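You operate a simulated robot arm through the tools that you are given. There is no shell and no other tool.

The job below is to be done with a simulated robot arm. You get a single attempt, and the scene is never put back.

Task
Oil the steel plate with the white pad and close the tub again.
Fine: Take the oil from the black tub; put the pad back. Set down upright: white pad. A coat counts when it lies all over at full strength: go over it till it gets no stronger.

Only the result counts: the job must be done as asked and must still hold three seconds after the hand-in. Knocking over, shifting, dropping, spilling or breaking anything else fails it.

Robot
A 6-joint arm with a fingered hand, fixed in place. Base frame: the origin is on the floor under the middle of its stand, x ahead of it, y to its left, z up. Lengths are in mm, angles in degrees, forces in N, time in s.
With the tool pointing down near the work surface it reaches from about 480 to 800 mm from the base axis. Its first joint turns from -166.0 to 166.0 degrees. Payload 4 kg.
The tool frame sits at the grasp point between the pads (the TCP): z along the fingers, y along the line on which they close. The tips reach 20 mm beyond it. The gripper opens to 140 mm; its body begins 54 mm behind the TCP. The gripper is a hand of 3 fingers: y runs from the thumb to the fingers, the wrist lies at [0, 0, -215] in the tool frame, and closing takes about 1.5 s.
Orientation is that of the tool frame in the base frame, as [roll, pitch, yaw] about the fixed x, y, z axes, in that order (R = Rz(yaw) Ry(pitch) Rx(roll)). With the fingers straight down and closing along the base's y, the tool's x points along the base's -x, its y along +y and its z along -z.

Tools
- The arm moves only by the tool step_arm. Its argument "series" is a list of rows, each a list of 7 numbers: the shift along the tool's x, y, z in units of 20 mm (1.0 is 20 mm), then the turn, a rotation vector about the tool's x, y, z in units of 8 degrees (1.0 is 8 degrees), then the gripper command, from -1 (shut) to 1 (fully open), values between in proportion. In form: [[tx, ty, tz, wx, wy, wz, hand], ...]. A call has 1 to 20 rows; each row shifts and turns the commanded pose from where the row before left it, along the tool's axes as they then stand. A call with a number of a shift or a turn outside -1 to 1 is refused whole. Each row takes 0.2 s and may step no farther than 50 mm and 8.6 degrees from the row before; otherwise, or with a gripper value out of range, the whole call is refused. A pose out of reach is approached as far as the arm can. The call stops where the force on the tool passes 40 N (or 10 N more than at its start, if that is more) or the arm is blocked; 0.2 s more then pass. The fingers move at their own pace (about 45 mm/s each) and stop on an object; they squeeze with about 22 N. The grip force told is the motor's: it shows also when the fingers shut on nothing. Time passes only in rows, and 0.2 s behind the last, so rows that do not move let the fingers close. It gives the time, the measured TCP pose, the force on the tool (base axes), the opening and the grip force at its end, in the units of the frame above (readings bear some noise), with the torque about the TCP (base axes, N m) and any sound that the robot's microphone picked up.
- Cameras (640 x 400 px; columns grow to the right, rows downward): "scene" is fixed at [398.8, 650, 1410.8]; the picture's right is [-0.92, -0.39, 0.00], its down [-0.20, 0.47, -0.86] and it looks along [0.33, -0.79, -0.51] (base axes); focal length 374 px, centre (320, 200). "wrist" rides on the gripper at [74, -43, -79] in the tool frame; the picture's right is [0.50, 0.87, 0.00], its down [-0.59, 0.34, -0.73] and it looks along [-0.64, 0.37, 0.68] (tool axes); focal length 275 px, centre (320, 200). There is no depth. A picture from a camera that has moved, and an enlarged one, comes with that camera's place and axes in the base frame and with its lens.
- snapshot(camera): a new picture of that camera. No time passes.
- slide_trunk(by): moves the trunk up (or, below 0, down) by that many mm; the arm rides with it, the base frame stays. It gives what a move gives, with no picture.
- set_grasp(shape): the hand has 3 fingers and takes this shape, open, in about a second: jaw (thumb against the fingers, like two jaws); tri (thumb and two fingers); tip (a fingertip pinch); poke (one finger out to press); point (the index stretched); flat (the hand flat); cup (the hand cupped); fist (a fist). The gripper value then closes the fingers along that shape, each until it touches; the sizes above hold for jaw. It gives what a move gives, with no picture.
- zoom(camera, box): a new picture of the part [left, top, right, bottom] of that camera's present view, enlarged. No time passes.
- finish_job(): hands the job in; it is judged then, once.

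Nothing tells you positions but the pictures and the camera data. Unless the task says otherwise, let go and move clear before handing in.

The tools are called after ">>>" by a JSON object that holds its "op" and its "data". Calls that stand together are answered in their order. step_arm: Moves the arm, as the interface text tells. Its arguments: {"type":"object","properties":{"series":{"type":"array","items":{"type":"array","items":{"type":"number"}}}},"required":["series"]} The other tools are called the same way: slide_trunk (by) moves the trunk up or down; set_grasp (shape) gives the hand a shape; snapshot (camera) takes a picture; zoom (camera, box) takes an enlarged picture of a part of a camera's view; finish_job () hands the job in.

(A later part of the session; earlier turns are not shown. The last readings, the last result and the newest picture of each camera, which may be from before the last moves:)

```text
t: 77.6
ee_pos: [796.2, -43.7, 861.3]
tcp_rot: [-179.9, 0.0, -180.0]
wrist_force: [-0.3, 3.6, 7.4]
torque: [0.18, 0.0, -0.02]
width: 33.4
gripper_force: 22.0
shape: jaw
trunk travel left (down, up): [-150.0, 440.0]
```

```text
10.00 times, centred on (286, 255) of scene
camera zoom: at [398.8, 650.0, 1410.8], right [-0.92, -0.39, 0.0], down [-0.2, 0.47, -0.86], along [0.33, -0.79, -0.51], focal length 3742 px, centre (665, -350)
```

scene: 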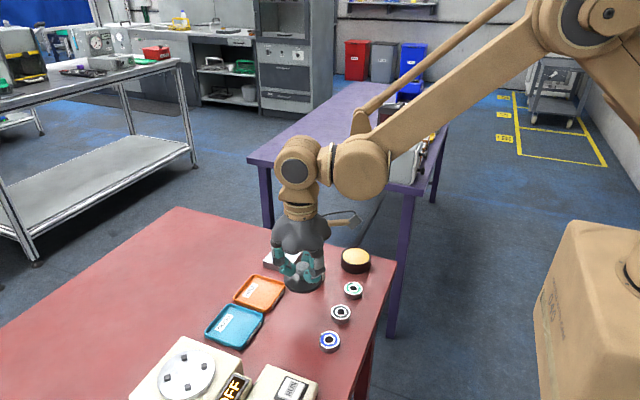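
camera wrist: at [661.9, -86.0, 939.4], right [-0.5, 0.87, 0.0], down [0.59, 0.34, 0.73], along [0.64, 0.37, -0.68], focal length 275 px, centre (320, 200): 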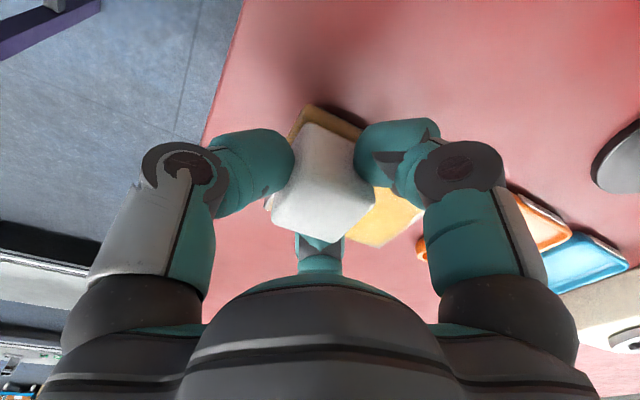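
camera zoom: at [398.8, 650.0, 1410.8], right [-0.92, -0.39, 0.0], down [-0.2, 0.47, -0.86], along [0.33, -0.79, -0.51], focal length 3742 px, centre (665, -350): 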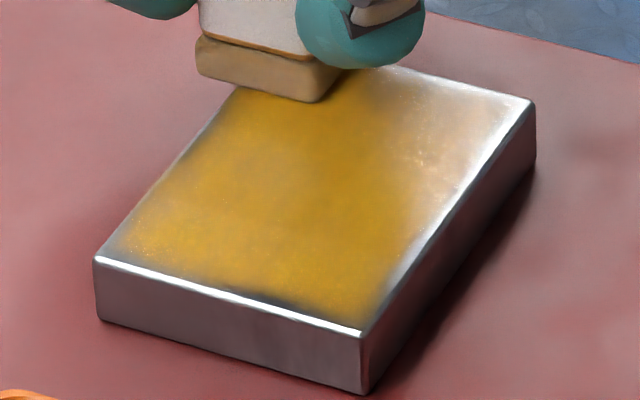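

I'll lift and back off to the same inspection pose to compare.

>>> {"op": "step_arm", "data": {"series": [[0, 0, -0.5, 0, 0, 0, -1], [0, 0, -1, 0, 0, 0, -1], [0, 0, -1, 0, 0, 0, -1], [0, 0, -1, 0, 0, 0, -1], [1, 0, 0, 0, 0, 0, -1], [1, 0, 0, 0, 0, 0, -1], [1, 0, 0, 0, 0, 0, -1], [1, 0, 0, 0, 0, 0, -1], [1, 0, 0, 0, 0, 0, -1], [1, 0, 0, 0, 0, 0, -1], [0, 0, 0, 0, 0, 0, -1]]}}

>>> {"op": "zoom", "data": {"camera": "scene", "box": [268, 235, 303, 275]}}

>>> {"op": "zoom", "data": {"camera": "scene", "box": [265, 250, 295, 275]}}

>>> {"op": "zoom", "data": {"camera": "scene", "box": [280, 236, 304, 260]}}

>>> {"op": "zoom", "data": {"camera": "scene", "box": [280, 190, 360, 270]}}

```text
t: 80.0
ee_pos: [676.9, -43.6, 930.1]
tcp_rot: [180.0, 0.0, -179.9]
wrist_force: [-0.3, 0.0, 0.5]
torque: [-0.01, 0.02, -0.04]
width: 33.1
gripper_force: 22.5
shape: jaw
trunk travel left (down, up): [-150.0, 440.0]
```

```text
10.00 times, centred on (286, 255) of scene
camera zoom: at [398.8, 650.0, 1410.8], right [-0.92, -0.39, 0.0], down [-0.2, 0.47, -0.86], along [0.33, -0.79, -0.51], focal length 3742 px, centre (665, -350)
```

zoom: 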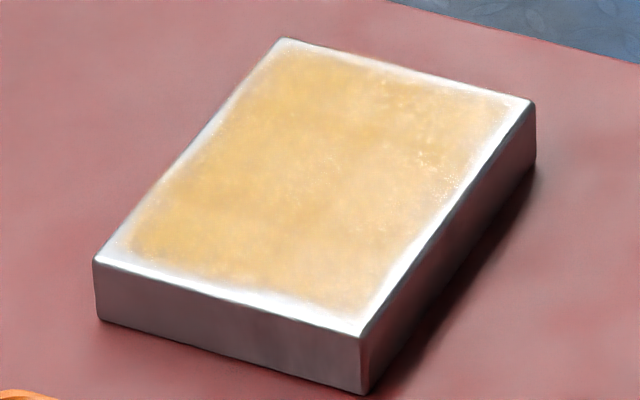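

```text
16.00 times, centred on (280, 262) of scene
camera zoom: at [398.8, 650.0, 1410.8], right [-0.92, -0.39, 0.0], down [-0.2, 0.47, -0.86], along [0.33, -0.79, -0.51], focal length 5987 px, centre (960, -800)
```

zoom: 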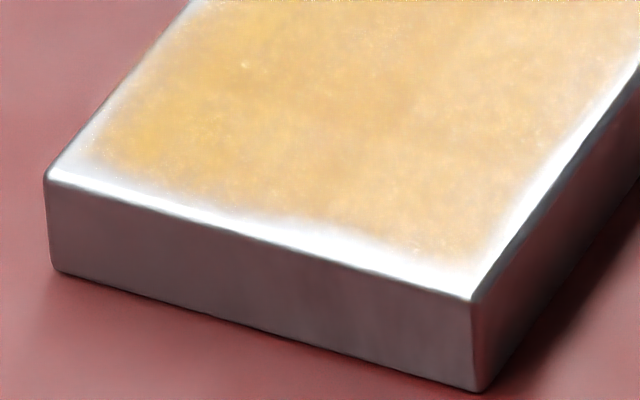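

```text
16.00 times, centred on (292, 248) of scene
camera zoom: at [398.8, 650.0, 1410.8], right [-0.92, -0.39, 0.0], down [-0.2, 0.47, -0.86], along [0.33, -0.79, -0.51], focal length 5987 px, centre (768, -568)
```

zoom: 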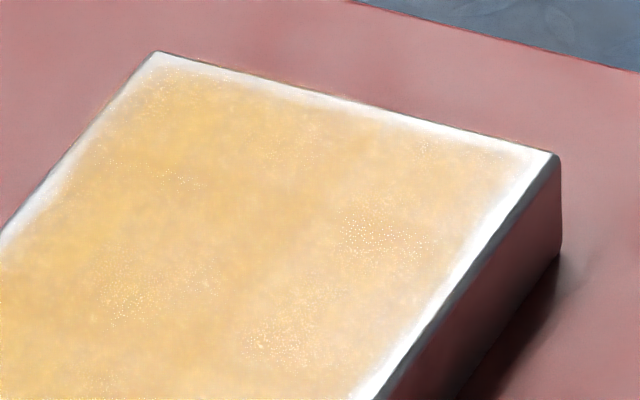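

```text
5.00 times, centred on (320, 230) of scene
camera zoom: at [398.8, 650.0, 1410.8], right [-0.92, -0.39, 0.0], down [-0.2, 0.47, -0.86], along [0.33, -0.79, -0.51], focal length 1871 px, centre (320, 50)
```

zoom: 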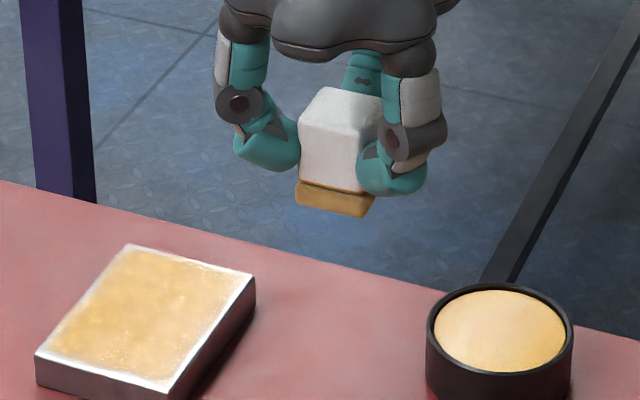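

The picture is the same as after the first pass, which suggests the coat is already saturated and the soft border is just how it is drawn. I'll check with the wrist camera from beyond the plate.

>>> {"op": "step_arm", "data": {"series": [[-0.58, 0.77, 0, 0, 0, 0, -1], [-0.58, 0.77, 0, 0, 0, 0, -1], [-0.58, 0.77, 0, 0, 0, 0, -1], [-0.58, 0.77, 0, 0, 0, 0, -1], [-0.58, 0.77, 0, 0, 0, 0, -1], [-0.58, 0.77, 0, 0, 0, 0, -1], [-0.58, 0.77, 0, 0, 0, 0, -1], [-0.58, 0.77, 0, 0, 0, 0, -1], [0, 0, 0, 0, 0, 0, -1]]}}

>>> {"op": "snapshot", "data": {"camera": "wrist"}}

```text
t: 82.0
ee_pos: [769.5, 79.9, 930.1]
tcp_rot: [179.9, 0.0, 179.9]
wrist_force: [0.6, -0.4, -0.4]
torque: [0.0, 0.01, 0.01]
width: 33.1
gripper_force: 21.8
shape: jaw
trunk travel left (down, up): [-150.0, 440.0]
```

```text
taken
camera wrist: at [695.2, 37.9, 1008.4], right [-0.5, 0.87, 0.0], down [0.59, 0.34, 0.73], along [0.64, 0.37, -0.68], focal length 275 px, centre (320, 200)
```

wrist: 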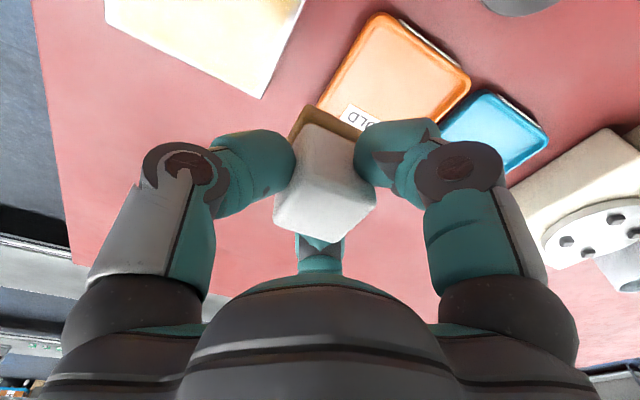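

>>> {"op": "step_arm", "data": {"series": [[0.7, 0, -0.4, 0, 0, 0, -1], [0.7, 0, -0.4, 0, 0, 0, -1], [0.7, 0, -0.4, 0, 0, 0, -1], [0.65, 0, -0.3, 0, 0, 0, -1], [0, 0, 0, 0, 0, 0, -1]]}}

>>> {"op": "snapshot", "data": {"camera": "wrist"}}

>>> {"op": "zoom", "data": {"camera": "wrist", "box": [90, 20, 330, 180]}}

```text
t: 83.2
ee_pos: [714.7, 79.5, 961.4]
tcp_rot: [-180.0, 0.0, 180.0]
wrist_force: [-0.9, 0.1, -0.5]
torque: [-0.01, 0.02, 0.0]
width: 33.3
gripper_force: 21.6
shape: jaw
trunk travel left (down, up): [-150.0, 440.0]
```

```text
taken
camera wrist: at [640.2, 37.7, 1039.2], right [-0.5, 0.87, 0.0], down [0.59, 0.34, 0.73], along [0.64, 0.37, -0.68], focal length 275 px, centre (320, 200)
```

wrist: 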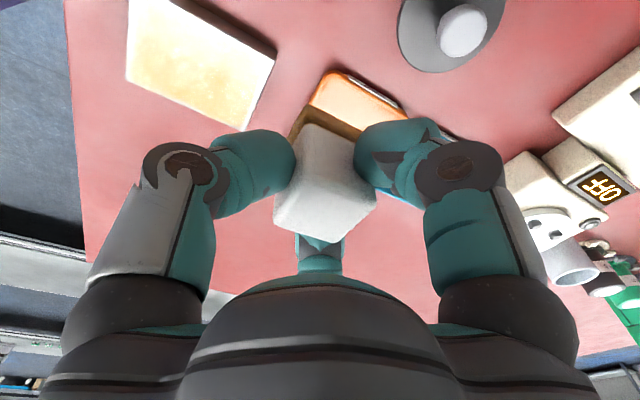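

```text
2.50 times, centred on (210, 100) of wrist
camera zoom: at [640.2, 37.7, 1039.2], right [-0.5, 0.87, 0.0], down [0.59, 0.34, 0.73], along [0.64, 0.37, -0.68], focal length 688 px, centre (595, 450)
```

zoom: 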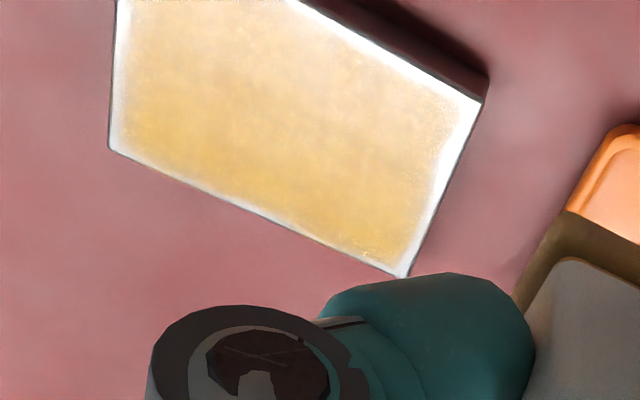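

The coat reaches the edges apart from a thin feathered border that did not change between passes. To be safe I'll re-dip and add a perimeter pass with the pad centred close to the edges.

>>> {"op": "step_arm", "data": {"series": [[0.761, -0.795, 0, 0, 0, 0, -1], [0.761, -0.795, 0, 0, 0, 0, -1], [0.761, -0.795, 0, 0, 0, 0, -1], [0.761, -0.795, 0, 0, 0, 0, -1], [0.761, -0.795, 0, 0, 0, 0, -1], [0.761, -0.795, 0, 0, 0, 0, -1], [0.761, -0.795, 0, 0, 0, 0, -1], [0.763, -0.795, 0, 0, 0, 0, -1], [0, 0, 0.9, 0, 0, 0, -1], [0, 0, 0.9, 0, 0, 0, -1], [0, 0, 0.9, 0, 0, 0, -1], [0, 0, 0.8, 0, 0, 0, -1], [0, 0, 0.5, 0, 0, 0, -1], [0, 0, 0.3, 0, 0, 0, -1], [0, 0, 0.15, 0, 0, 0, -1], [0, 0, 0.1, 0, 0, 0, -1], [0, 0, 0, 0, 0, 0, -1], [0, 0, 0, 0, 0, 0, -1], [0, 0, 0, 0, 0, 0, -1]]}}

>>> {"op": "zoom", "data": {"camera": "scene", "box": [320, 220, 390, 290]}}

```text
t: 87.2
ee_pos: [592.8, -46.9, 869.8]
tcp_rot: [180.0, 0.0, 180.0]
wrist_force: [0.1, 0.5, 3.7]
torque: [0.06, 0.0, 0.01]
width: 33.5
gripper_force: 22.0
shape: jaw
trunk travel left (down, up): [-150.0, 440.0]
```

```text
5.71 times, centred on (355, 255) of scene
camera zoom: at [398.8, 650.0, 1410.8], right [-0.92, -0.39, 0.0], down [-0.2, 0.47, -0.86], along [0.33, -0.79, -0.51], focal length 2138 px, centre (120, -114)
```

zoom: 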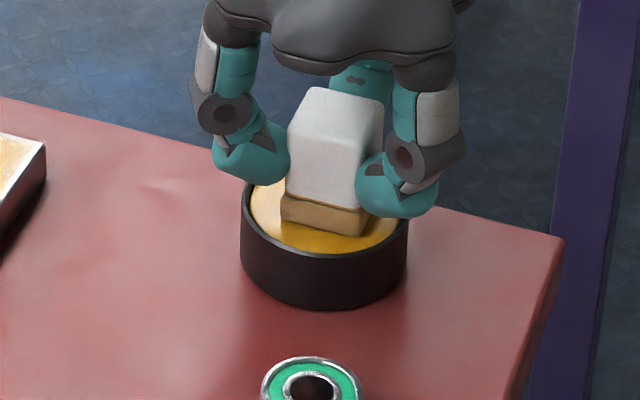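

Contact with the oil again. I'll go back to the plate's corner for the perimeter pass.

>>> {"op": "step_arm", "data": {"series": [[0, 0, 0.03, 0, 0, 0, -1], [0, 0, 0, 0, 0, 0, -1], [0, 0, -0.33, 0, 0, 0, -1], [0, 0, -0.6, 0, 0, 0, -1], [0, 0, -0.8, 0, 0, 0, -1], [-0.79, 0.005, 0, 0, 0, 0, -1], [-0.79, 0.005, 0, 0, 0, 0, -1], [-0.79, 0.005, 0, 0, 0, 0, -1], [-0.79, 0.005, 0, 0, 0, 0, -1], [-0.79, 0.005, 0, 0, 0, 0, -1], [-0.79, 0.005, 0, 0, 0, 0, -1], [-0.79, 0.005, 0, 0, 0, 0, -1], [-0.79, 0.005, 0, 0, 0, 0, -1], [-0.78, 0.005, 0, 0, 0, 0, -1], [0, 0, 0.8, 0, 0, 0, -1], [0, 0, 0.8, 0, 0, 0, -1], [0, 0, 0.35, 0, 0, 0, -1], [0, 0, 0.1, 0, 0, 0, -1], [0, 0, 0.1, 0, 0, 0, -1], [0, 0, 0, 0, 0, 0, -1]]}}

>>> {"op": "zoom", "data": {"camera": "scene", "box": [250, 200, 330, 280]}}

```text
t: 91.4
ee_pos: [734.6, -45.8, 860.7]
tcp_rot: [-179.9, 0.0, -180.0]
wrist_force: [3.0, -1.3, 10.8]
torque: [0.13, -0.08, -0.03]
width: 33.3
gripper_force: 22.1
shape: jaw
trunk travel left (down, up): [-150.0, 440.0]
```

```text
5.00 times, centred on (290, 240) of scene
camera zoom: at [398.8, 650.0, 1410.8], right [-0.92, -0.39, 0.0], down [-0.2, 0.47, -0.86], along [0.33, -0.79, -0.51], focal length 1871 px, centre (470, 0)
```

zoom: 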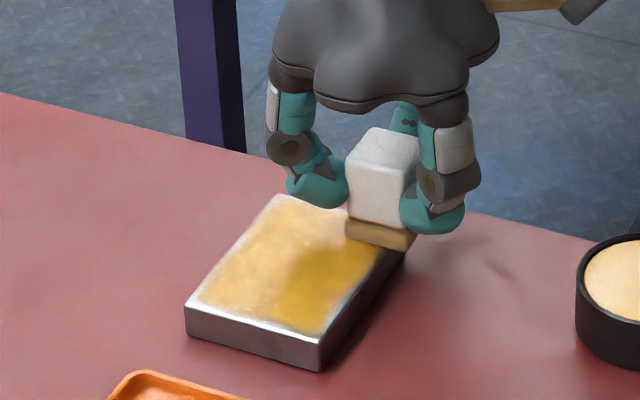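

>>> {"op": "step_arm", "data": {"series": [[0, 0.455, 0, 0, 0, 0, -1], [0, 0.455, 0, 0, 0, 0, -1], [0, 0.455, 0, 0, 0, 0, -1], [0, 0.455, 0, 0, 0, 0, -1], [0, 0.455, 0, 0, 0, 0, -1], [0, 0.455, 0, 0, 0, 0, -1], [0, 0.455, 0, 0, 0, 0, -1], [0, 0.455, 0, 0, 0, 0, -1], [0, 0.455, 0, 0, 0, 0, -1], [0, 0.455, 0, 0, 0, 0, -1], [-0.44, 0, 0, 0, 0, 0, -1], [-0.44, 0, 0, 0, 0, 0, -1], [-0.44, 0, 0, 0, 0, 0, -1], [-0.44, 0, 0, 0, 0, 0, -1], [-0.44, 0, 0, 0, 0, 0, -1], [-0.44, 0, 0, 0, 0, 0, -1], [-0.44, 0, 0, 0, 0, 0, -1], [0, 0, 0, 0, 0, 0, -1]]}}

>>> {"op": "zoom", "data": {"camera": "scene", "box": [250, 200, 330, 280]}}

>>> {"op": "step_arm", "data": {"series": [[0, -0.455, 0, 0, 0, 0, -1], [0, -0.455, 0, 0, 0, 0, -1], [0, -0.455, 0, 0, 0, 0, -1], [0, -0.455, 0, 0, 0, 0, -1], [0, -0.455, 0, 0, 0, 0, -1], [0, -0.455, 0, 0, 0, 0, -1], [0, -0.455, 0, 0, 0, 0, -1], [0, -0.455, 0, 0, 0, 0, -1], [0, -0.455, 0, 0, 0, 0, -1], [0, -0.455, 0, 0, 0, 0, -1], [0.44, 0, 0, 0, 0, 0, -1], [0.44, 0, 0, 0, 0, 0, -1], [0.44, 0, 0, 0, 0, 0, -1], [0.44, 0, 0, 0, 0, 0, -1], [0.44, 0, 0, 0, 0, 0, -1], [0.44, 0, 0, 0, 0, 0, -1], [0.44, 0, 0, 0, 0, 0, -1], [0, 0, 0, 0, 0, 0, -1]]}}

>>> {"op": "zoom", "data": {"camera": "scene", "box": [250, 200, 330, 280]}}

```text
t: 95.2
ee_pos: [795.4, 44.1, 860.1]
tcp_rot: [179.9, 0.0, 179.9]
wrist_force: [-1.2, -0.4, 6.7]
torque: [0.02, 0.07, 0.0]
width: 33.2
gripper_force: 21.6
shape: jaw
trunk travel left (down, up): [-150.0, 440.0]
```

```text
5.00 times, centred on (290, 240) of scene
camera zoom: at [398.8, 650.0, 1410.8], right [-0.92, -0.39, 0.0], down [-0.2, 0.47, -0.86], along [0.33, -0.79, -0.51], focal length 1871 px, centre (470, 0)
```

zoom: 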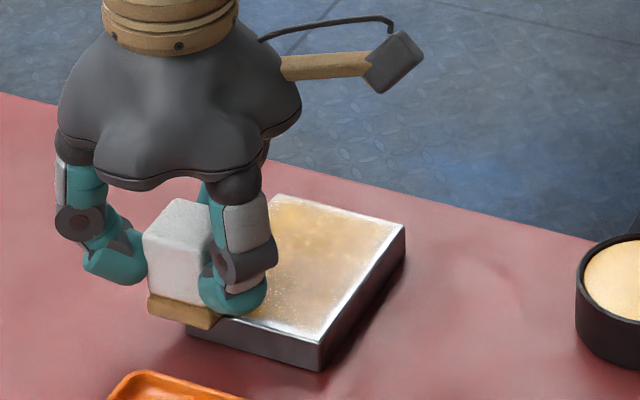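

```text
t: 99.0
ee_pos: [733.7, -46.0, 860.7]
tcp_rot: [180.0, 0.0, 180.0]
wrist_force: [1.4, -0.1, 5.5]
torque: [0.15, -0.07, -0.03]
width: 33.2
gripper_force: 21.7
shape: jaw
trunk travel left (down, up): [-150.0, 440.0]
```

```text
5.00 times, centred on (290, 240) of scene
camera zoom: at [398.8, 650.0, 1410.8], right [-0.92, -0.39, 0.0], down [-0.2, 0.47, -0.86], along [0.33, -0.79, -0.51], focal length 1871 px, centre (470, 0)
```

zoom: 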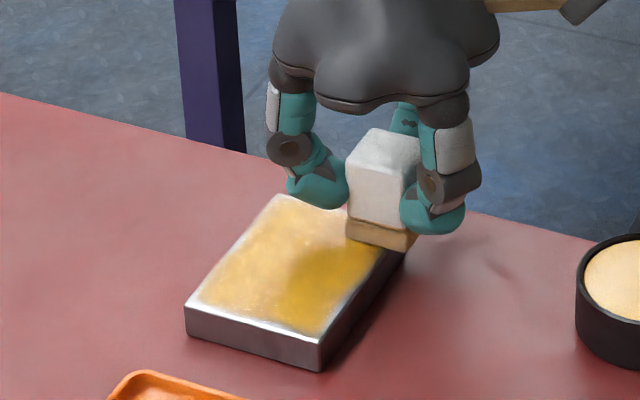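

I'll add an inner crosswise pass over the middle as well, then inspect.

>>> {"op": "step_arm", "data": {"series": [[0, 0.5, 0, 0, 0, 0, -1], [0, 0.5, 0, 0, 0, 0, -1], [-0.44, 0, 0, 0, 0, 0, -1], [-0.44, 0, 0, 0, 0, 0, -1], [-0.44, 0, 0, 0, 0, 0, -1], [-0.44, 0, 0, 0, 0, 0, -1], [-0.44, 0, 0, 0, 0, 0, -1], [-0.44, 0, 0, 0, 0, 0, -1], [-0.44, 0, 0, 0, 0, 0, -1], [0, 0.5, 0, 0, 0, 0, -1], [0, 0.5, 0, 0, 0, 0, -1], [0.44, 0, 0, 0, 0, 0, -1], [0.44, 0, 0, 0, 0, 0, -1], [0.44, 0, 0, 0, 0, 0, -1], [0.44, 0, 0, 0, 0, 0, -1], [0.44, 0, 0, 0, 0, 0, -1], [0.44, 0, 0, 0, 0, 0, -1], [0.44, 0, 0, 0, 0, 0, -1]]}}

>>> {"op": "step_arm", "data": {"series": [[0, 0.5, 0, 0, 0, 0, -1], [0, 0.5, 0, 0, 0, 0, -1], [-0.44, 0, 0, 0, 0, 0, -1], [-0.44, 0, 0, 0, 0, 0, -1], [-0.44, 0, 0, 0, 0, 0, -1], [-0.44, 0, 0, 0, 0, 0, -1], [-0.44, 0, 0, 0, 0, 0, -1], [-0.44, 0, 0, 0, 0, 0, -1], [-0.44, 0, 0, 0, 0, 0, -1], [0, 0.5, 0, 0, 0, 0, -1], [0, 0.5, 0, 0, 0, 0, -1], [0.44, 0, 0, 0, 0, 0, -1], [0.44, 0, 0, 0, 0, 0, -1], [0.44, 0, 0, 0, 0, 0, -1], [0.44, 0, 0, 0, 0, 0, -1], [0.44, 0, 0, 0, 0, 0, -1], [0.44, 0, 0, 0, 0, 0, -1], [0.44, 0, 0, 0, 0, 0, -1]]}}

>>> {"op": "step_arm", "data": {"series": [[0, 0, -0.5, 0, 0, 0, -1], [0, 0, -1, 0, 0, 0, -1], [0, 0, -1, 0, 0, 0, -1], [0.7, 0, 0, 0, 0, 0, -1], [0.7, 0, 0, 0, 0, 0, -1], [0.7, 0, 0, 0, 0, 0, -1], [0.7, 0, 0, 0, 0, 0, -1], [0.68, 0, 0, 0, 0, 0, -1], [0, 0, 0, 0, 0, 0, -1]]}}

>>> {"op": "zoom", "data": {"camera": "scene", "box": [268, 235, 303, 275]}}

>>> {"op": "snapshot", "data": {"camera": "wrist"}}

>>> {"op": "snapshot", "data": {"camera": "scene"}}

```text
t: 102.8
ee_pos: [735.6, -5.4, 860.8]
tcp_rot: [180.0, 0.0, -180.0]
wrist_force: [1.5, 0.1, 6.0]
torque: [0.1, -0.02, -0.01]
width: 33.2
gripper_force: 22.0
shape: jaw
trunk travel left (down, up): [-150.0, 440.0]
```

```text
t: 106.6
ee_pos: [734.2, 34.5, 860.2]
tcp_rot: [180.0, 0.0, -180.0]
wrist_force: [2.0, -0.3, 8.7]
torque: [0.13, -0.08, -0.02]
width: 33.2
gripper_force: 21.6
shape: jaw
trunk travel left (down, up): [-150.0, 440.0]
```

```text
t: 108.6
ee_pos: [664.4, 33.8, 909.5]
tcp_rot: [-180.0, 0.0, 180.0]
wrist_force: [0.2, 0.6, -0.3]
torque: [0.0, -0.04, 0.01]
width: 33.0
gripper_force: 21.7
shape: jaw
trunk travel left (down, up): [-150.0, 440.0]
```

```text
10.00 times, centred on (286, 255) of scene
camera zoom: at [398.8, 650.0, 1410.8], right [-0.92, -0.39, 0.0], down [-0.2, 0.47, -0.86], along [0.33, -0.79, -0.51], focal length 3742 px, centre (665, -350)
```

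zoom: 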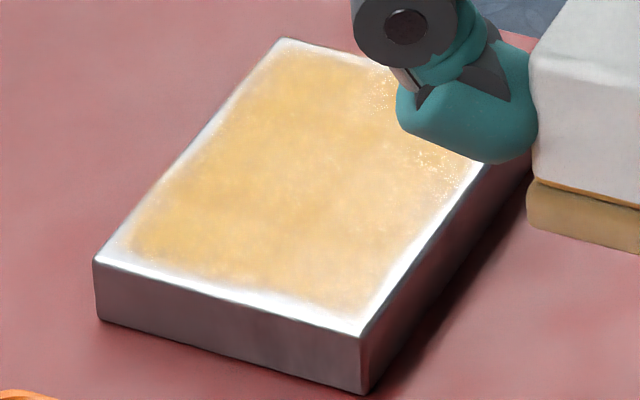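

```text
taken
camera wrist: at [591.0, -8.5, 988.5], right [-0.5, 0.87, 0.0], down [0.59, 0.34, 0.73], along [0.64, 0.37, -0.68], focal length 275 px, centre (320, 200)
```

wrist: 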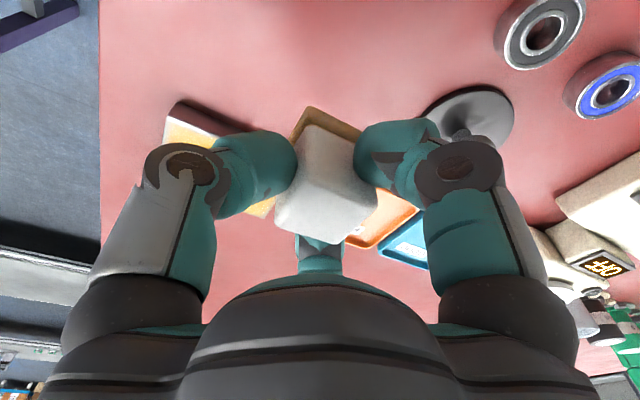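

```text
taken
```

scene: 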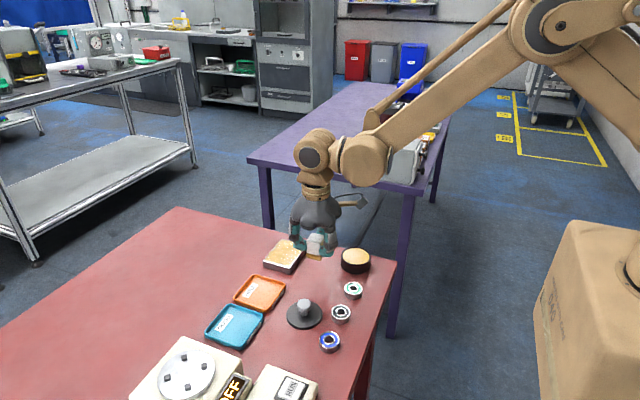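

The coat looks unchanged after repeated passes, so it is at full strength. Now I'll put the pad back at its original spot (665.4, 45.2), lowering most of the way first.

>>> {"op": "step_arm", "data": {"series": [[0, 0.27, 0, 0, 0, 0, -1], [0, 0.277, 0, 0, 0, 0, -1], [0, 0, 0.8, 0, 0, 0, -1], [0, 0, 0.8, 0, 0, 0, -1], [0, 0, 0.8, 0, 0, 0, -1], [0, 0, 0.5, 0, 0, 0, -1], [0, 0, 0.2, 0, 0, 0, -1], [0, 0, 0, 0, 0, 0, -1]]}}

>>> {"op": "zoom", "data": {"camera": "scene", "box": [285, 240, 345, 300]}}

```text
t: 110.4
ee_pos: [663.8, 43.6, 849.4]
tcp_rot: [-180.0, 0.1, 180.0]
wrist_force: [-0.2, -0.1, 0.0]
torque: [0.0, 0.01, 0.0]
width: 32.9
gripper_force: 22.1
shape: jaw
trunk travel left (down, up): [-150.0, 440.0]
```

```text
6.67 times, centred on (315, 270) of scene
camera zoom: at [398.8, 650.0, 1410.8], right [-0.92, -0.39, 0.0], down [-0.2, 0.47, -0.86], along [0.33, -0.79, -0.51], focal length 2494 px, centre (353, -267)
```

zoom: 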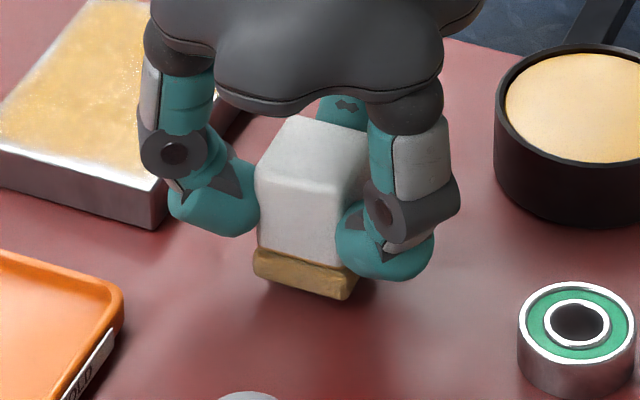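

>>> {"op": "step_arm", "data": {"series": [[0, 0, 0.1, 0, 0, 0, -1], [0, 0, 0.1, 0, 0, 0, -1], [0, 0, 0, 0, 0, 0, -1]]}}

>>> {"op": "step_arm", "data": {"series": [[0, 0, 0.05, 0, 0, 0, -1], [0, 0, 0, 0, 0, 0, -1]]}}

>>> {"op": "step_arm", "data": {"series": [[0, 0, 0.04, 0, 0, 0, -1], [0, 0, 0, 0, 0, 0, -1]]}}

```text
t: 111.2
ee_pos: [664.7, 45.9, 844.1]
tcp_rot: [180.0, -0.1, -180.0]
wrist_force: [-0.2, -0.8, -0.3]
torque: [0.02, -0.01, 0.02]
width: 33.4
gripper_force: 22.0
shape: jaw
trunk travel left (down, up): [-150.0, 440.0]
```

```text
t: 111.8
ee_pos: [665.4, 45.5, 843.3]
tcp_rot: [-180.0, -0.1, 180.0]
wrist_force: [0.0, -1.1, 0.5]
torque: [0.01, 0.0, -0.02]
width: 33.2
gripper_force: 22.0
shape: jaw
trunk travel left (down, up): [-150.0, 440.0]
```

```text
t: 112.4
ee_pos: [664.8, 44.9, 843.0]
tcp_rot: [-179.9, 0.1, -180.0]
wrist_force: [-0.2, 0.8, -0.5]
torque: [-0.02, 0.01, 0.02]
width: 33.0
gripper_force: 22.3
shape: jaw
trunk travel left (down, up): [-150.0, 440.0]
```

>>> {"op": "step_arm", "data": {"series": [[0, 0, 0.04, 0, 0, 0, -1], [0, 0, 0, 0, 0, 0, -1]]}}

>>> {"op": "step_arm", "data": {"series": [[0, 0, 0.04, 0, 0, 0, -1], [0, 0, 0, 0, 0, 0, -1]]}}

```text
t: 113.0
ee_pos: [664.3, 45.5, 841.6]
tcp_rot: [-180.0, 0.1, 180.0]
wrist_force: [0.3, -0.4, -0.6]
torque: [0.01, 0.01, -0.04]
width: 33.1
gripper_force: 22.3
shape: jaw
trunk travel left (down, up): [-150.0, 440.0]
```

```text
t: 113.6
ee_pos: [665.9, 44.1, 840.9]
tcp_rot: [-179.9, 0.0, 179.9]
wrist_force: [-1.0, 0.3, 2.1]
torque: [0.06, -0.04, 0.01]
width: 33.1
gripper_force: 21.8
shape: jaw
trunk travel left (down, up): [-150.0, 440.0]
```

Light contact with the table (2 N). I'll settle it a touch more and open slowly.

>>> {"op": "step_arm", "data": {"series": [[0, 0, 0.015, 0, 0, 0, -1], [0, 0, 0, 0, 0, 0, -0.53], [0, 0, 0, 0, 0, 0, -0.48], [0, 0, 0, 0, 0, 0, -0.42], [0, 0, 0, 0, 0, 0, -0.36], [0, 0, 0, 0, 0, 0, -0.34], [0, 0, 0, 0, 0, 0, -0.34], [0, 0, 0, 0, 0, 0, -0.34]]}}

>>> {"op": "zoom", "data": {"camera": "scene", "box": [285, 240, 345, 300]}}

>>> {"op": "zoom", "data": {"camera": "wrist", "box": [170, 50, 500, 290]}}

```text
t: 115.4
ee_pos: [664.0, 44.4, 839.7]
tcp_rot: [179.9, 0.0, 180.0]
wrist_force: [-0.1, -0.5, -1.0]
torque: [-0.02, 0.0, 0.0]
width: 45.7
gripper_force: 0.0
shape: jaw
trunk travel left (down, up): [-150.0, 440.0]
```

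```text
6.67 times, centred on (315, 270) of scene
camera zoom: at [398.8, 650.0, 1410.8], right [-0.92, -0.39, 0.0], down [-0.2, 0.47, -0.86], along [0.33, -0.79, -0.51], focal length 2494 px, centre (353, -267)
```

zoom: 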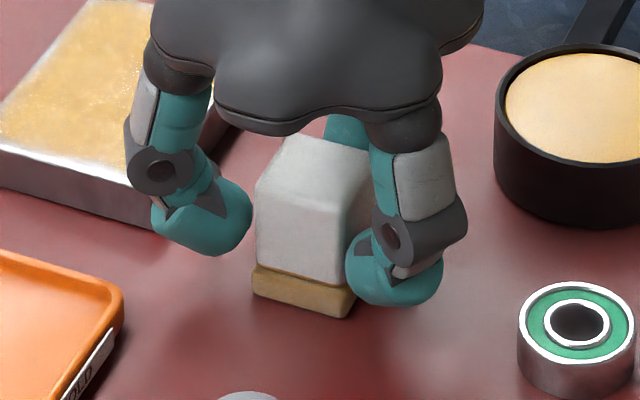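

```text
1.67 times, centred on (335, 170) of wrist
camera zoom: at [590.9, 2.2, 918.7], right [-0.5, 0.87, 0.0], down [0.59, 0.34, 0.73], along [0.64, 0.37, -0.68], focal length 459 px, centre (295, 250)
```

zoom: 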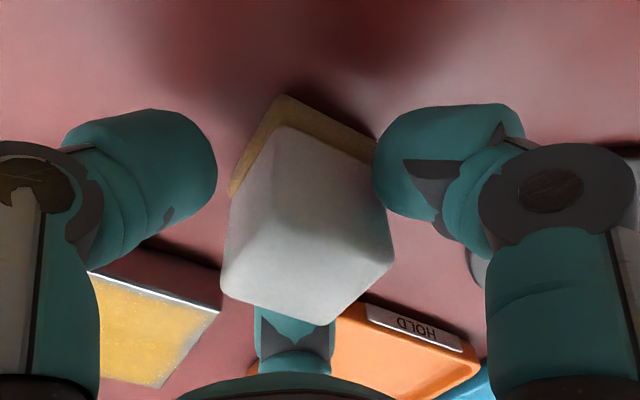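

The pad stands upright on its own. I'll open slightly more and rise straight up.

>>> {"op": "step_arm", "data": {"series": [[0, 0, 0, 0, 0, 0, -0.22], [0, 0, 0, 0, 0, 0, -0.22], [0, 0, -0.3, 0, 0, 0, -0.22], [0, 0, -0.6, 0, 0, 0, -0.22], [0, 0, -0.9, 0, 0, 0, -0.22], [0, 0, -0.9, 0, 0, 0, -0.22], [0, 0, -0.9, 0, 0, 0, -0.22], [0, 0, -0.9, 0, 0, 0, -0.22], [0, 0, 0, 0, 0, 0, -0.22]]}}

>>> {"op": "zoom", "data": {"camera": "scene", "box": [295, 250, 335, 290]}}

>>> {"op": "snapshot", "data": {"camera": "wrist"}}

>>> {"op": "zoom", "data": {"camera": "scene", "box": [220, 220, 400, 360]}}

```text
t: 117.4
ee_pos: [665.9, 45.0, 930.9]
tcp_rot: [180.0, 0.0, -179.9]
wrist_force: [0.7, 0.1, 0.4]
torque: [0.02, -0.03, 0.04]
width: 54.3
gripper_force: 0.1
shape: jaw
trunk travel left (down, up): [-150.0, 440.0]
```

```text
10.00 times, centred on (315, 270) of scene
camera zoom: at [398.8, 650.0, 1410.8], right [-0.92, -0.39, 0.0], down [-0.2, 0.47, -0.86], along [0.33, -0.79, -0.51], focal length 3742 px, centre (370, -500)
```

zoom: 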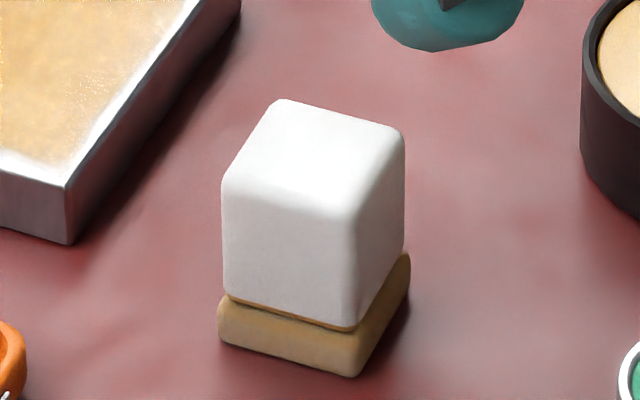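

```text
taken
camera wrist: at [590.7, 2.6, 1009.2], right [-0.5, 0.87, 0.0], down [0.59, 0.34, 0.73], along [0.64, 0.37, -0.68], focal length 275 px, centre (320, 200)
```

wrist: 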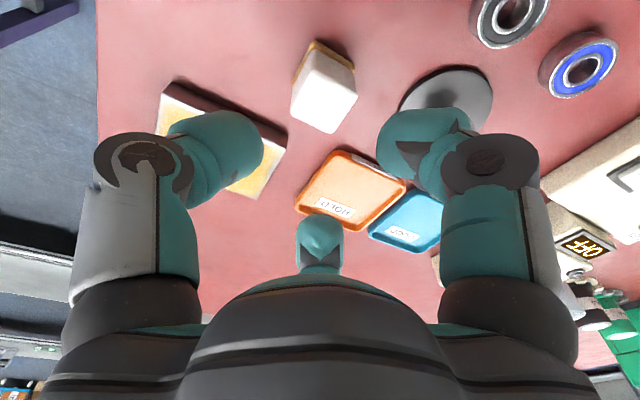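

```text
2.86 times, centred on (310, 290) of scene
camera zoom: at [398.8, 650.0, 1410.8], right [-0.92, -0.39, 0.0], down [-0.2, 0.47, -0.86], along [0.33, -0.79, -0.51], focal length 1069 px, centre (349, -57)
```

zoom: 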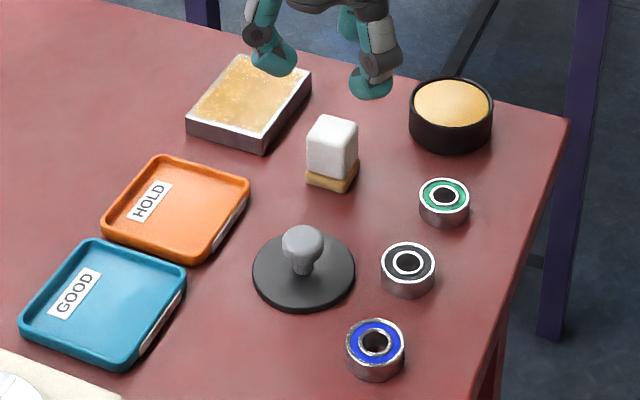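

The pad is back, upright, within a few mm of its start, and everything else looks unmoved. Next I'll go above the lid's knob at about (645, 149).

>>> {"op": "step_arm", "data": {"series": [[0.143, 0.744, 0, 0, 0, 0, -0.22], [0.143, 0.744, 0, 0, 0, 0, -0.22], [0.143, 0.744, 0, 0, 0, 0, -0.22], [0.143, 0.744, 0, 0, 0, 0, -0.22], [0.143, 0.744, 0, 0, 0, 0, -0.22], [0.143, 0.744, 0, 0, 0, 0, -0.22], [0.143, 0.744, 0, 0, 0, 0, -0.22], [0, 0, 0, 0, 0, 0, -0.22]]}}

>>> {"op": "snapshot", "data": {"camera": "wrist"}}

>>> {"op": "zoom", "data": {"camera": "wrist", "box": [220, 20, 420, 170]}}

```text
t: 119.2
ee_pos: [644.8, 150.8, 930.7]
tcp_rot: [-180.0, 0.0, 180.0]
wrist_force: [0.8, 0.4, 0.2]
torque: [0.0, -0.01, 0.02]
width: 54.3
gripper_force: 0.1
shape: jaw
trunk travel left (down, up): [-150.0, 440.0]
```

```text
taken
camera wrist: at [570.4, 106.9, 1008.6], right [-0.5, 0.87, 0.0], down [0.59, 0.34, 0.73], along [0.64, 0.37, -0.68], focal length 275 px, centre (320, 200)
```

wrist: 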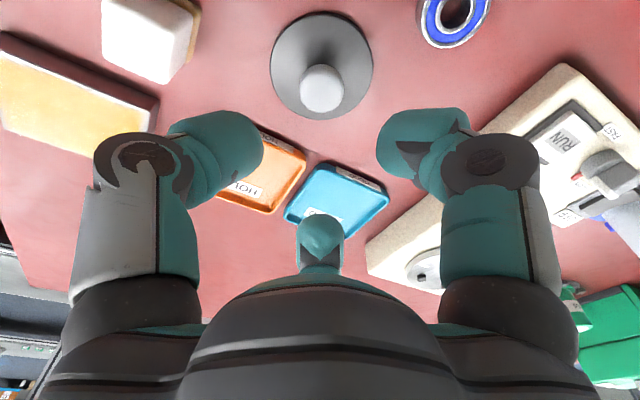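

```text
2.67 times, centred on (320, 95) of wrist
camera zoom: at [570.4, 106.9, 1008.6], right [-0.5, 0.87, 0.0], down [0.59, 0.34, 0.73], along [0.64, 0.37, -0.68], focal length 734 px, centre (320, 480)
```

zoom: 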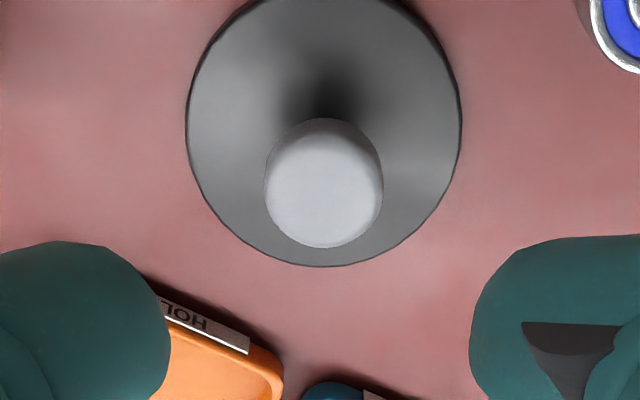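

The knob sits directly under the TCP. I'll descend and grip it at the same height as before.

>>> {"op": "step_arm", "data": {"series": [[0, 0, 0.9, 0, 0, 0, -0.22], [0, 0, 0.9, 0, 0, 0, -0.22], [0, 0, 0.9, 0, 0, 0, -0.22], [0, 0, 0.9, 0, 0, 0, -0.22], [0, 0, 0.5, 0, 0, 0, -0.22], [0, 0, 0.3, 0, 0, 0, -0.22], [0, 0, 0.14, 0, 0, 0, -0.22], [0, 0, 0, 0, 0, 0, -0.4], [0, 0, 0, 0, 0, 0, -0.6], [0, 0, 0, 0, 0, 0, -1], [0, 0, 0, 0, 0, 0, -1], [0, 0, 0, 0, 0, 0, -1], [0, 0, 0, 0, 0, 0, -1], [0, 0, 0, 0, 0, 0, -1]]}}

>>> {"op": "zoom", "data": {"camera": "scene", "box": [280, 285, 330, 335]}}

>>> {"op": "zoom", "data": {"camera": "wrist", "box": [170, 50, 500, 290]}}

```text
t: 122.2
ee_pos: [644.7, 148.6, 840.6]
tcp_rot: [179.9, 0.0, -180.0]
wrist_force: [-0.1, 0.2, 0.2]
torque: [0.01, 0.0, 0.02]
width: 23.3
gripper_force: 22.0
shape: jaw
trunk travel left (down, up): [-150.0, 440.0]
```

```text
8.00 times, centred on (305, 310) of scene
camera zoom: at [398.8, 650.0, 1410.8], right [-0.92, -0.39, 0.0], down [-0.2, 0.47, -0.86], along [0.33, -0.79, -0.51], focal length 2993 px, centre (440, -680)
```

zoom: 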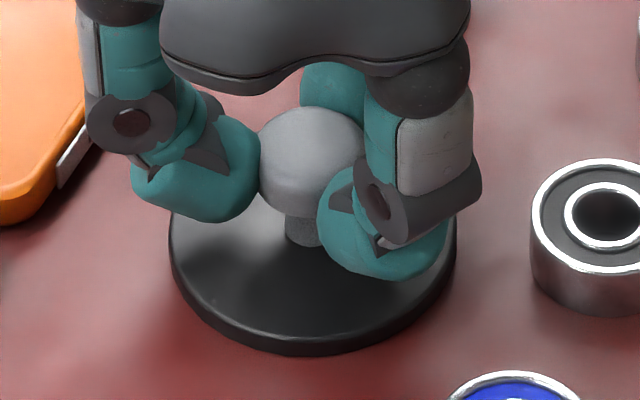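

```text
1.67 times, centred on (335, 170) of wrist
camera zoom: at [570.6, 106.4, 918.3], right [-0.5, 0.87, 0.0], down [0.59, 0.34, 0.73], along [0.64, 0.37, -0.68], focal length 459 px, centre (295, 250)
```

zoom: 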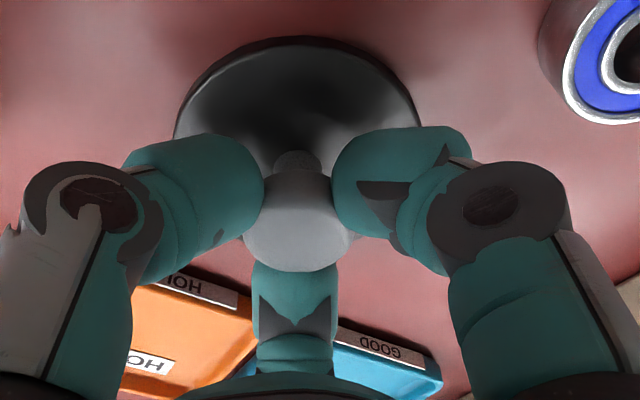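

The lid is gripped at 23.3 mm. I'll lift it and carry it back over the tub.

>>> {"op": "step_arm", "data": {"series": [[0, 0, -0.3, 0, 0, 0, -1], [0, 0, -0.5, 0, 0, 0, -1], [0, 0, -0.8, 0, 0, 0, -1], [0, 0, -0.9, 0, 0, 0, -1], [0, 0, -0.9, 0, 0, 0, -1], [0, 0, -0.9, 0, 0, 0, -1], [0.2012, -0.7546, 0, 0, 0, 0, -1], [0.2012, -0.7546, 0, 0, 0, 0, -1], [0.2012, -0.7546, 0, 0, 0, 0, -1], [0.2012, -0.7546, 0, 0, 0, 0, -1], [0.2012, -0.7546, 0, 0, 0, 0, -1], [0.2012, -0.7546, 0, 0, 0, 0, -1], [0.2012, -0.7546, 0, 0, 0, 0, -1], [0.2012, -0.7546, 0, 0, 0, 0, -1], [0.2012, -0.7546, 0, 0, 0, 0, -1], [0.2012, -0.7546, 0, 0, 0, 0, -1], [0.2012, -0.7546, 0, 0, 0, 0, -1], [0.2012, -0.7546, 0, 0, 0, 0, -1], [0.2012, -0.7546, 0, 0, 0, 0, -1], [0, 0, 0, 0, 0, 0, -1]]}}

>>> {"op": "zoom", "data": {"camera": "scene", "box": [300, 190, 400, 290]}}

>>> {"op": "zoom", "data": {"camera": "wrist", "box": [170, 0, 500, 240]}}

```text
t: 126.4
ee_pos: [592.4, -47.0, 926.1]
tcp_rot: [180.0, -0.1, -180.0]
wrist_force: [-0.2, -0.4, 0.1]
torque: [0.01, 0.0, 0.01]
width: 23.6
gripper_force: 21.9
shape: jaw
trunk travel left (down, up): [-150.0, 440.0]
```

```text
4.00 times, centred on (350, 240) of scene
camera zoom: at [398.8, 650.0, 1410.8], right [-0.92, -0.39, 0.0], down [-0.2, 0.47, -0.86], along [0.33, -0.79, -0.51], focal length 1497 px, centre (200, 40)
```

zoom: 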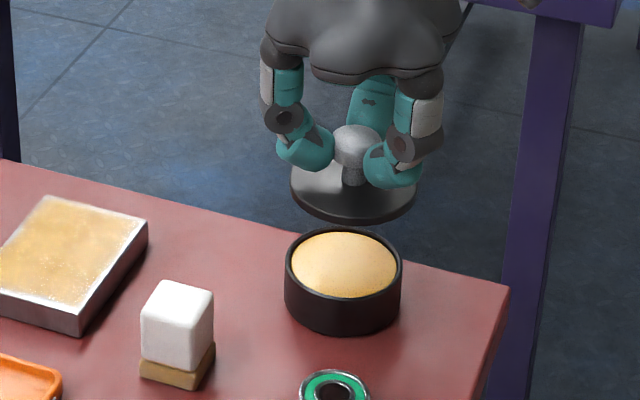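

```text
1.67 times, centred on (335, 120) of wrist
camera zoom: at [518.4, -90.0, 1004.0], right [-0.5, 0.87, 0.0], down [0.59, 0.34, 0.73], along [0.64, 0.37, -0.68], focal length 459 px, centre (295, 333)
```

zoom: 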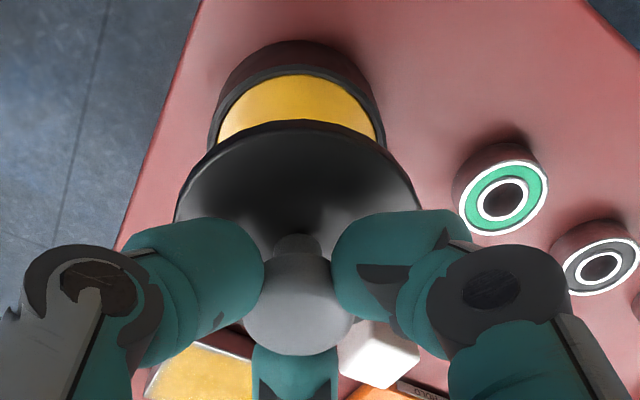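

The held lid looks about 3 mm off the tub's centre, which I put at (596, -45.5) from both cameras. I'll correct that, lower to just above the rim and check the alignment.

>>> {"op": "step_arm", "data": {"series": [[-0.15, 0.075, 0, 0, 0, 0, -1], [0, 0, 0.7, 0, 0, 0, -1], [0, 0, 0.7, 0, 0, 0, -1], [0, 0, 0.5, 0, 0, 0, -1], [0, 0, 0.3, 0, 0, 0, -1], [0, 0, 0, 0, 0, 0, -1]]}}

>>> {"op": "zoom", "data": {"camera": "scene", "box": [328, 225, 378, 275]}}

>>> {"op": "zoom", "data": {"camera": "wrist", "box": [210, 30, 430, 190]}}

```text
t: 127.8
ee_pos: [595.4, -45.3, 881.2]
tcp_rot: [-180.0, 0.0, 180.0]
wrist_force: [0.1, 0.3, 0.4]
torque: [0.0, 0.0, 0.01]
width: 23.6
gripper_force: 21.9
shape: jaw
trunk travel left (down, up): [-150.0, 440.0]
```

```text
8.00 times, centred on (353, 250) of scene
camera zoom: at [398.8, 650.0, 1410.8], right [-0.92, -0.39, 0.0], down [-0.2, 0.47, -0.86], along [0.33, -0.79, -0.51], focal length 2993 px, centre (56, -200)
```

zoom: 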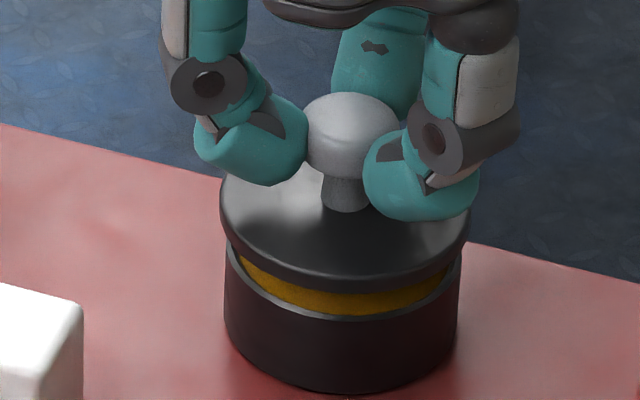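

```text
2.50 times, centred on (320, 110) of wrist
camera zoom: at [521.1, -88.2, 960.1], right [-0.5, 0.87, 0.0], down [0.59, 0.34, 0.73], along [0.64, 0.37, -0.68], focal length 688 px, centre (320, 425)
```

zoom: 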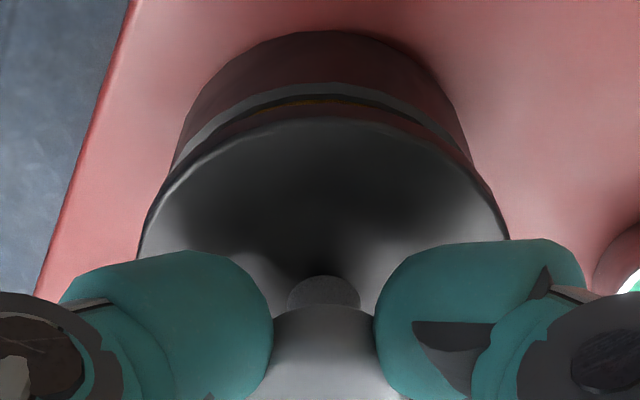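

The lid and tub are now concentric within about 1 mm. I'll lower in small steps and press it closed.

>>> {"op": "step_arm", "data": {"series": [[0, 0, 0.15, 0, 0, 0, -1], [0, 0, 0.15, 0, 0, 0, -1], [0, 0, 0.1, 0, 0, 0, -1], [0, 0, 0, 0, 0, 0, -1]]}}

>>> {"op": "step_arm", "data": {"series": [[0, 0, 0.1, 0, 0, 0, -1], [0, 0, 0, 0, 0, 0, -1]]}}

>>> {"op": "zoom", "data": {"camera": "scene", "box": [328, 225, 378, 275]}}

```text
t: 128.8
ee_pos: [595.1, -45.1, 874.3]
tcp_rot: [-179.9, 0.0, 180.0]
wrist_force: [-0.3, -0.7, -0.8]
torque: [0.01, -0.01, 0.01]
width: 23.3
gripper_force: 21.9
shape: jaw
trunk travel left (down, up): [-150.0, 440.0]
```

```text
t: 129.4
ee_pos: [595.7, -44.9, 872.0]
tcp_rot: [180.0, 0.0, 180.0]
wrist_force: [0.9, -0.3, -0.4]
torque: [0.03, 0.0, 0.03]
width: 23.5
gripper_force: 21.9
shape: jaw
trunk travel left (down, up): [-150.0, 440.0]
```

```text
8.00 times, centred on (353, 250) of scene
camera zoom: at [398.8, 650.0, 1410.8], right [-0.92, -0.39, 0.0], down [-0.2, 0.47, -0.86], along [0.33, -0.79, -0.51], focal length 2993 px, centre (56, -200)
```

zoom: 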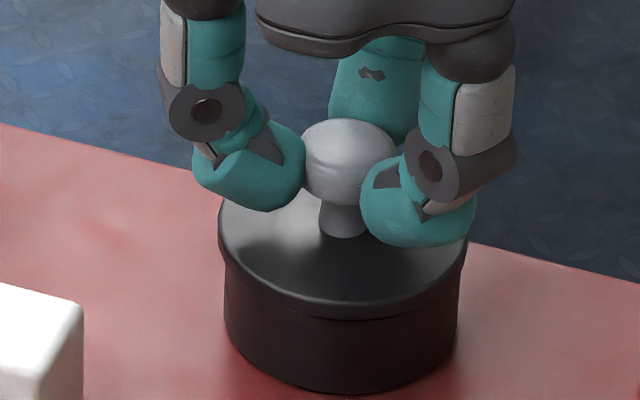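

>>> {"op": "step_arm", "data": {"series": [[0, 0, 0.08, 0, 0, 0, -1], [0, 0, 0, 0, 0, 0, -1]]}}

>>> {"op": "step_arm", "data": {"series": [[0, 0, 0.08, 0, 0, 0, -1], [0, 0, 0, 0, 0, 0, -1]]}}

>>> {"op": "zoom", "data": {"camera": "scene", "box": [328, 225, 378, 275]}}

```text
t: 130.0
ee_pos: [596.8, -46.0, 868.6]
tcp_rot: [180.0, 0.0, 180.0]
wrist_force: [-0.1, 0.6, -1.0]
torque: [0.02, 0.0, -0.03]
width: 23.2
gripper_force: 22.0
shape: jaw
trunk travel left (down, up): [-150.0, 440.0]
```

```text
t: 130.6
ee_pos: [594.9, -45.6, 868.9]
tcp_rot: [180.0, 0.0, 179.9]
wrist_force: [-0.7, -2.5, 9.3]
torque: [-0.04, -0.05, 0.0]
width: 23.5
gripper_force: 21.7
shape: jaw
trunk travel left (down, up): [-150.0, 440.0]
heard: snap
```

```text
8.00 times, centred on (353, 250) of scene
camera zoom: at [398.8, 650.0, 1410.8], right [-0.92, -0.39, 0.0], down [-0.2, 0.47, -0.86], along [0.33, -0.79, -0.51], focal length 2993 px, centre (56, -200)
```

zoom: 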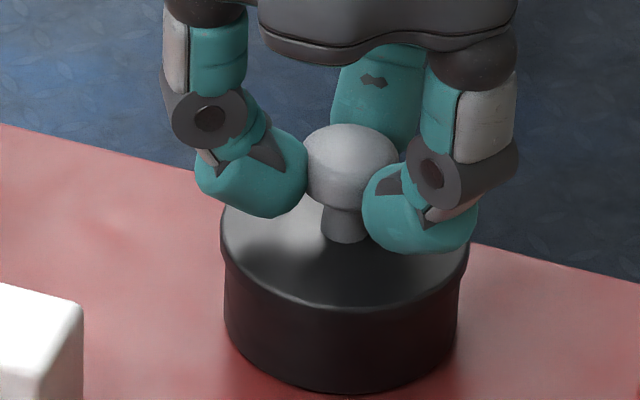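

The lid snapped shut with about 9 N. I'll release the knob gently and rise straight up.

>>> {"op": "step_arm", "data": {"series": [[0, 0, 0, 0, 0, 0, -0.6], [0, 0, 0, 0, 0, 0, -0.45], [0, 0, 0, 0, 0, 0, -0.3], [0, 0, 0, 0, 0, 0, -0.2], [0, 0, 0, 0, 0, 0, -0.2], [0, 0, 0, 0, 0, 0, -0.2]]}}

>>> {"op": "zoom", "data": {"camera": "scene", "box": [328, 225, 378, 275]}}

>>> {"op": "zoom", "data": {"camera": "wrist", "box": [170, 30, 500, 270]}}

```text
t: 132.0
ee_pos: [595.8, -46.0, 868.2]
tcp_rot: [-179.9, 0.0, 180.0]
wrist_force: [0.5, 0.4, 0.0]
torque: [0.04, -0.01, -0.04]
width: 55.5
gripper_force: 0.1
shape: jaw
trunk travel left (down, up): [-150.0, 440.0]
```

```text
8.00 times, centred on (353, 250) of scene
camera zoom: at [398.8, 650.0, 1410.8], right [-0.92, -0.39, 0.0], down [-0.2, 0.47, -0.86], along [0.33, -0.79, -0.51], focal length 2993 px, centre (56, -200)
```

zoom: 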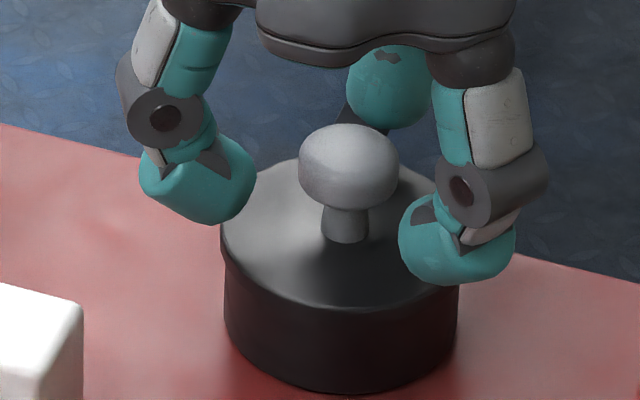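

```text
1.67 times, centred on (335, 150) of wrist
camera zoom: at [521.3, -88.4, 947.1], right [-0.5, 0.87, 0.0], down [0.59, 0.34, 0.73], along [0.64, 0.37, -0.68], focal length 459 px, centre (295, 283)
```

zoom: 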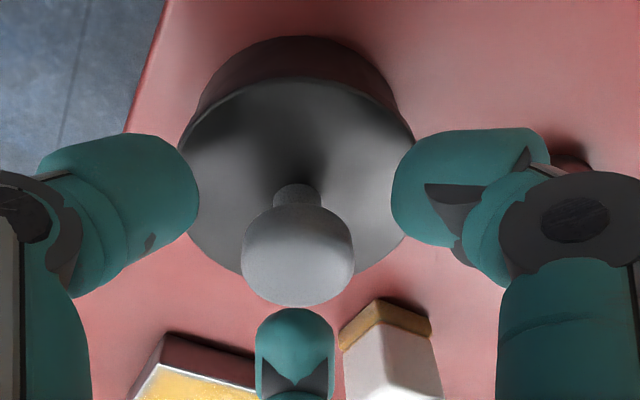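

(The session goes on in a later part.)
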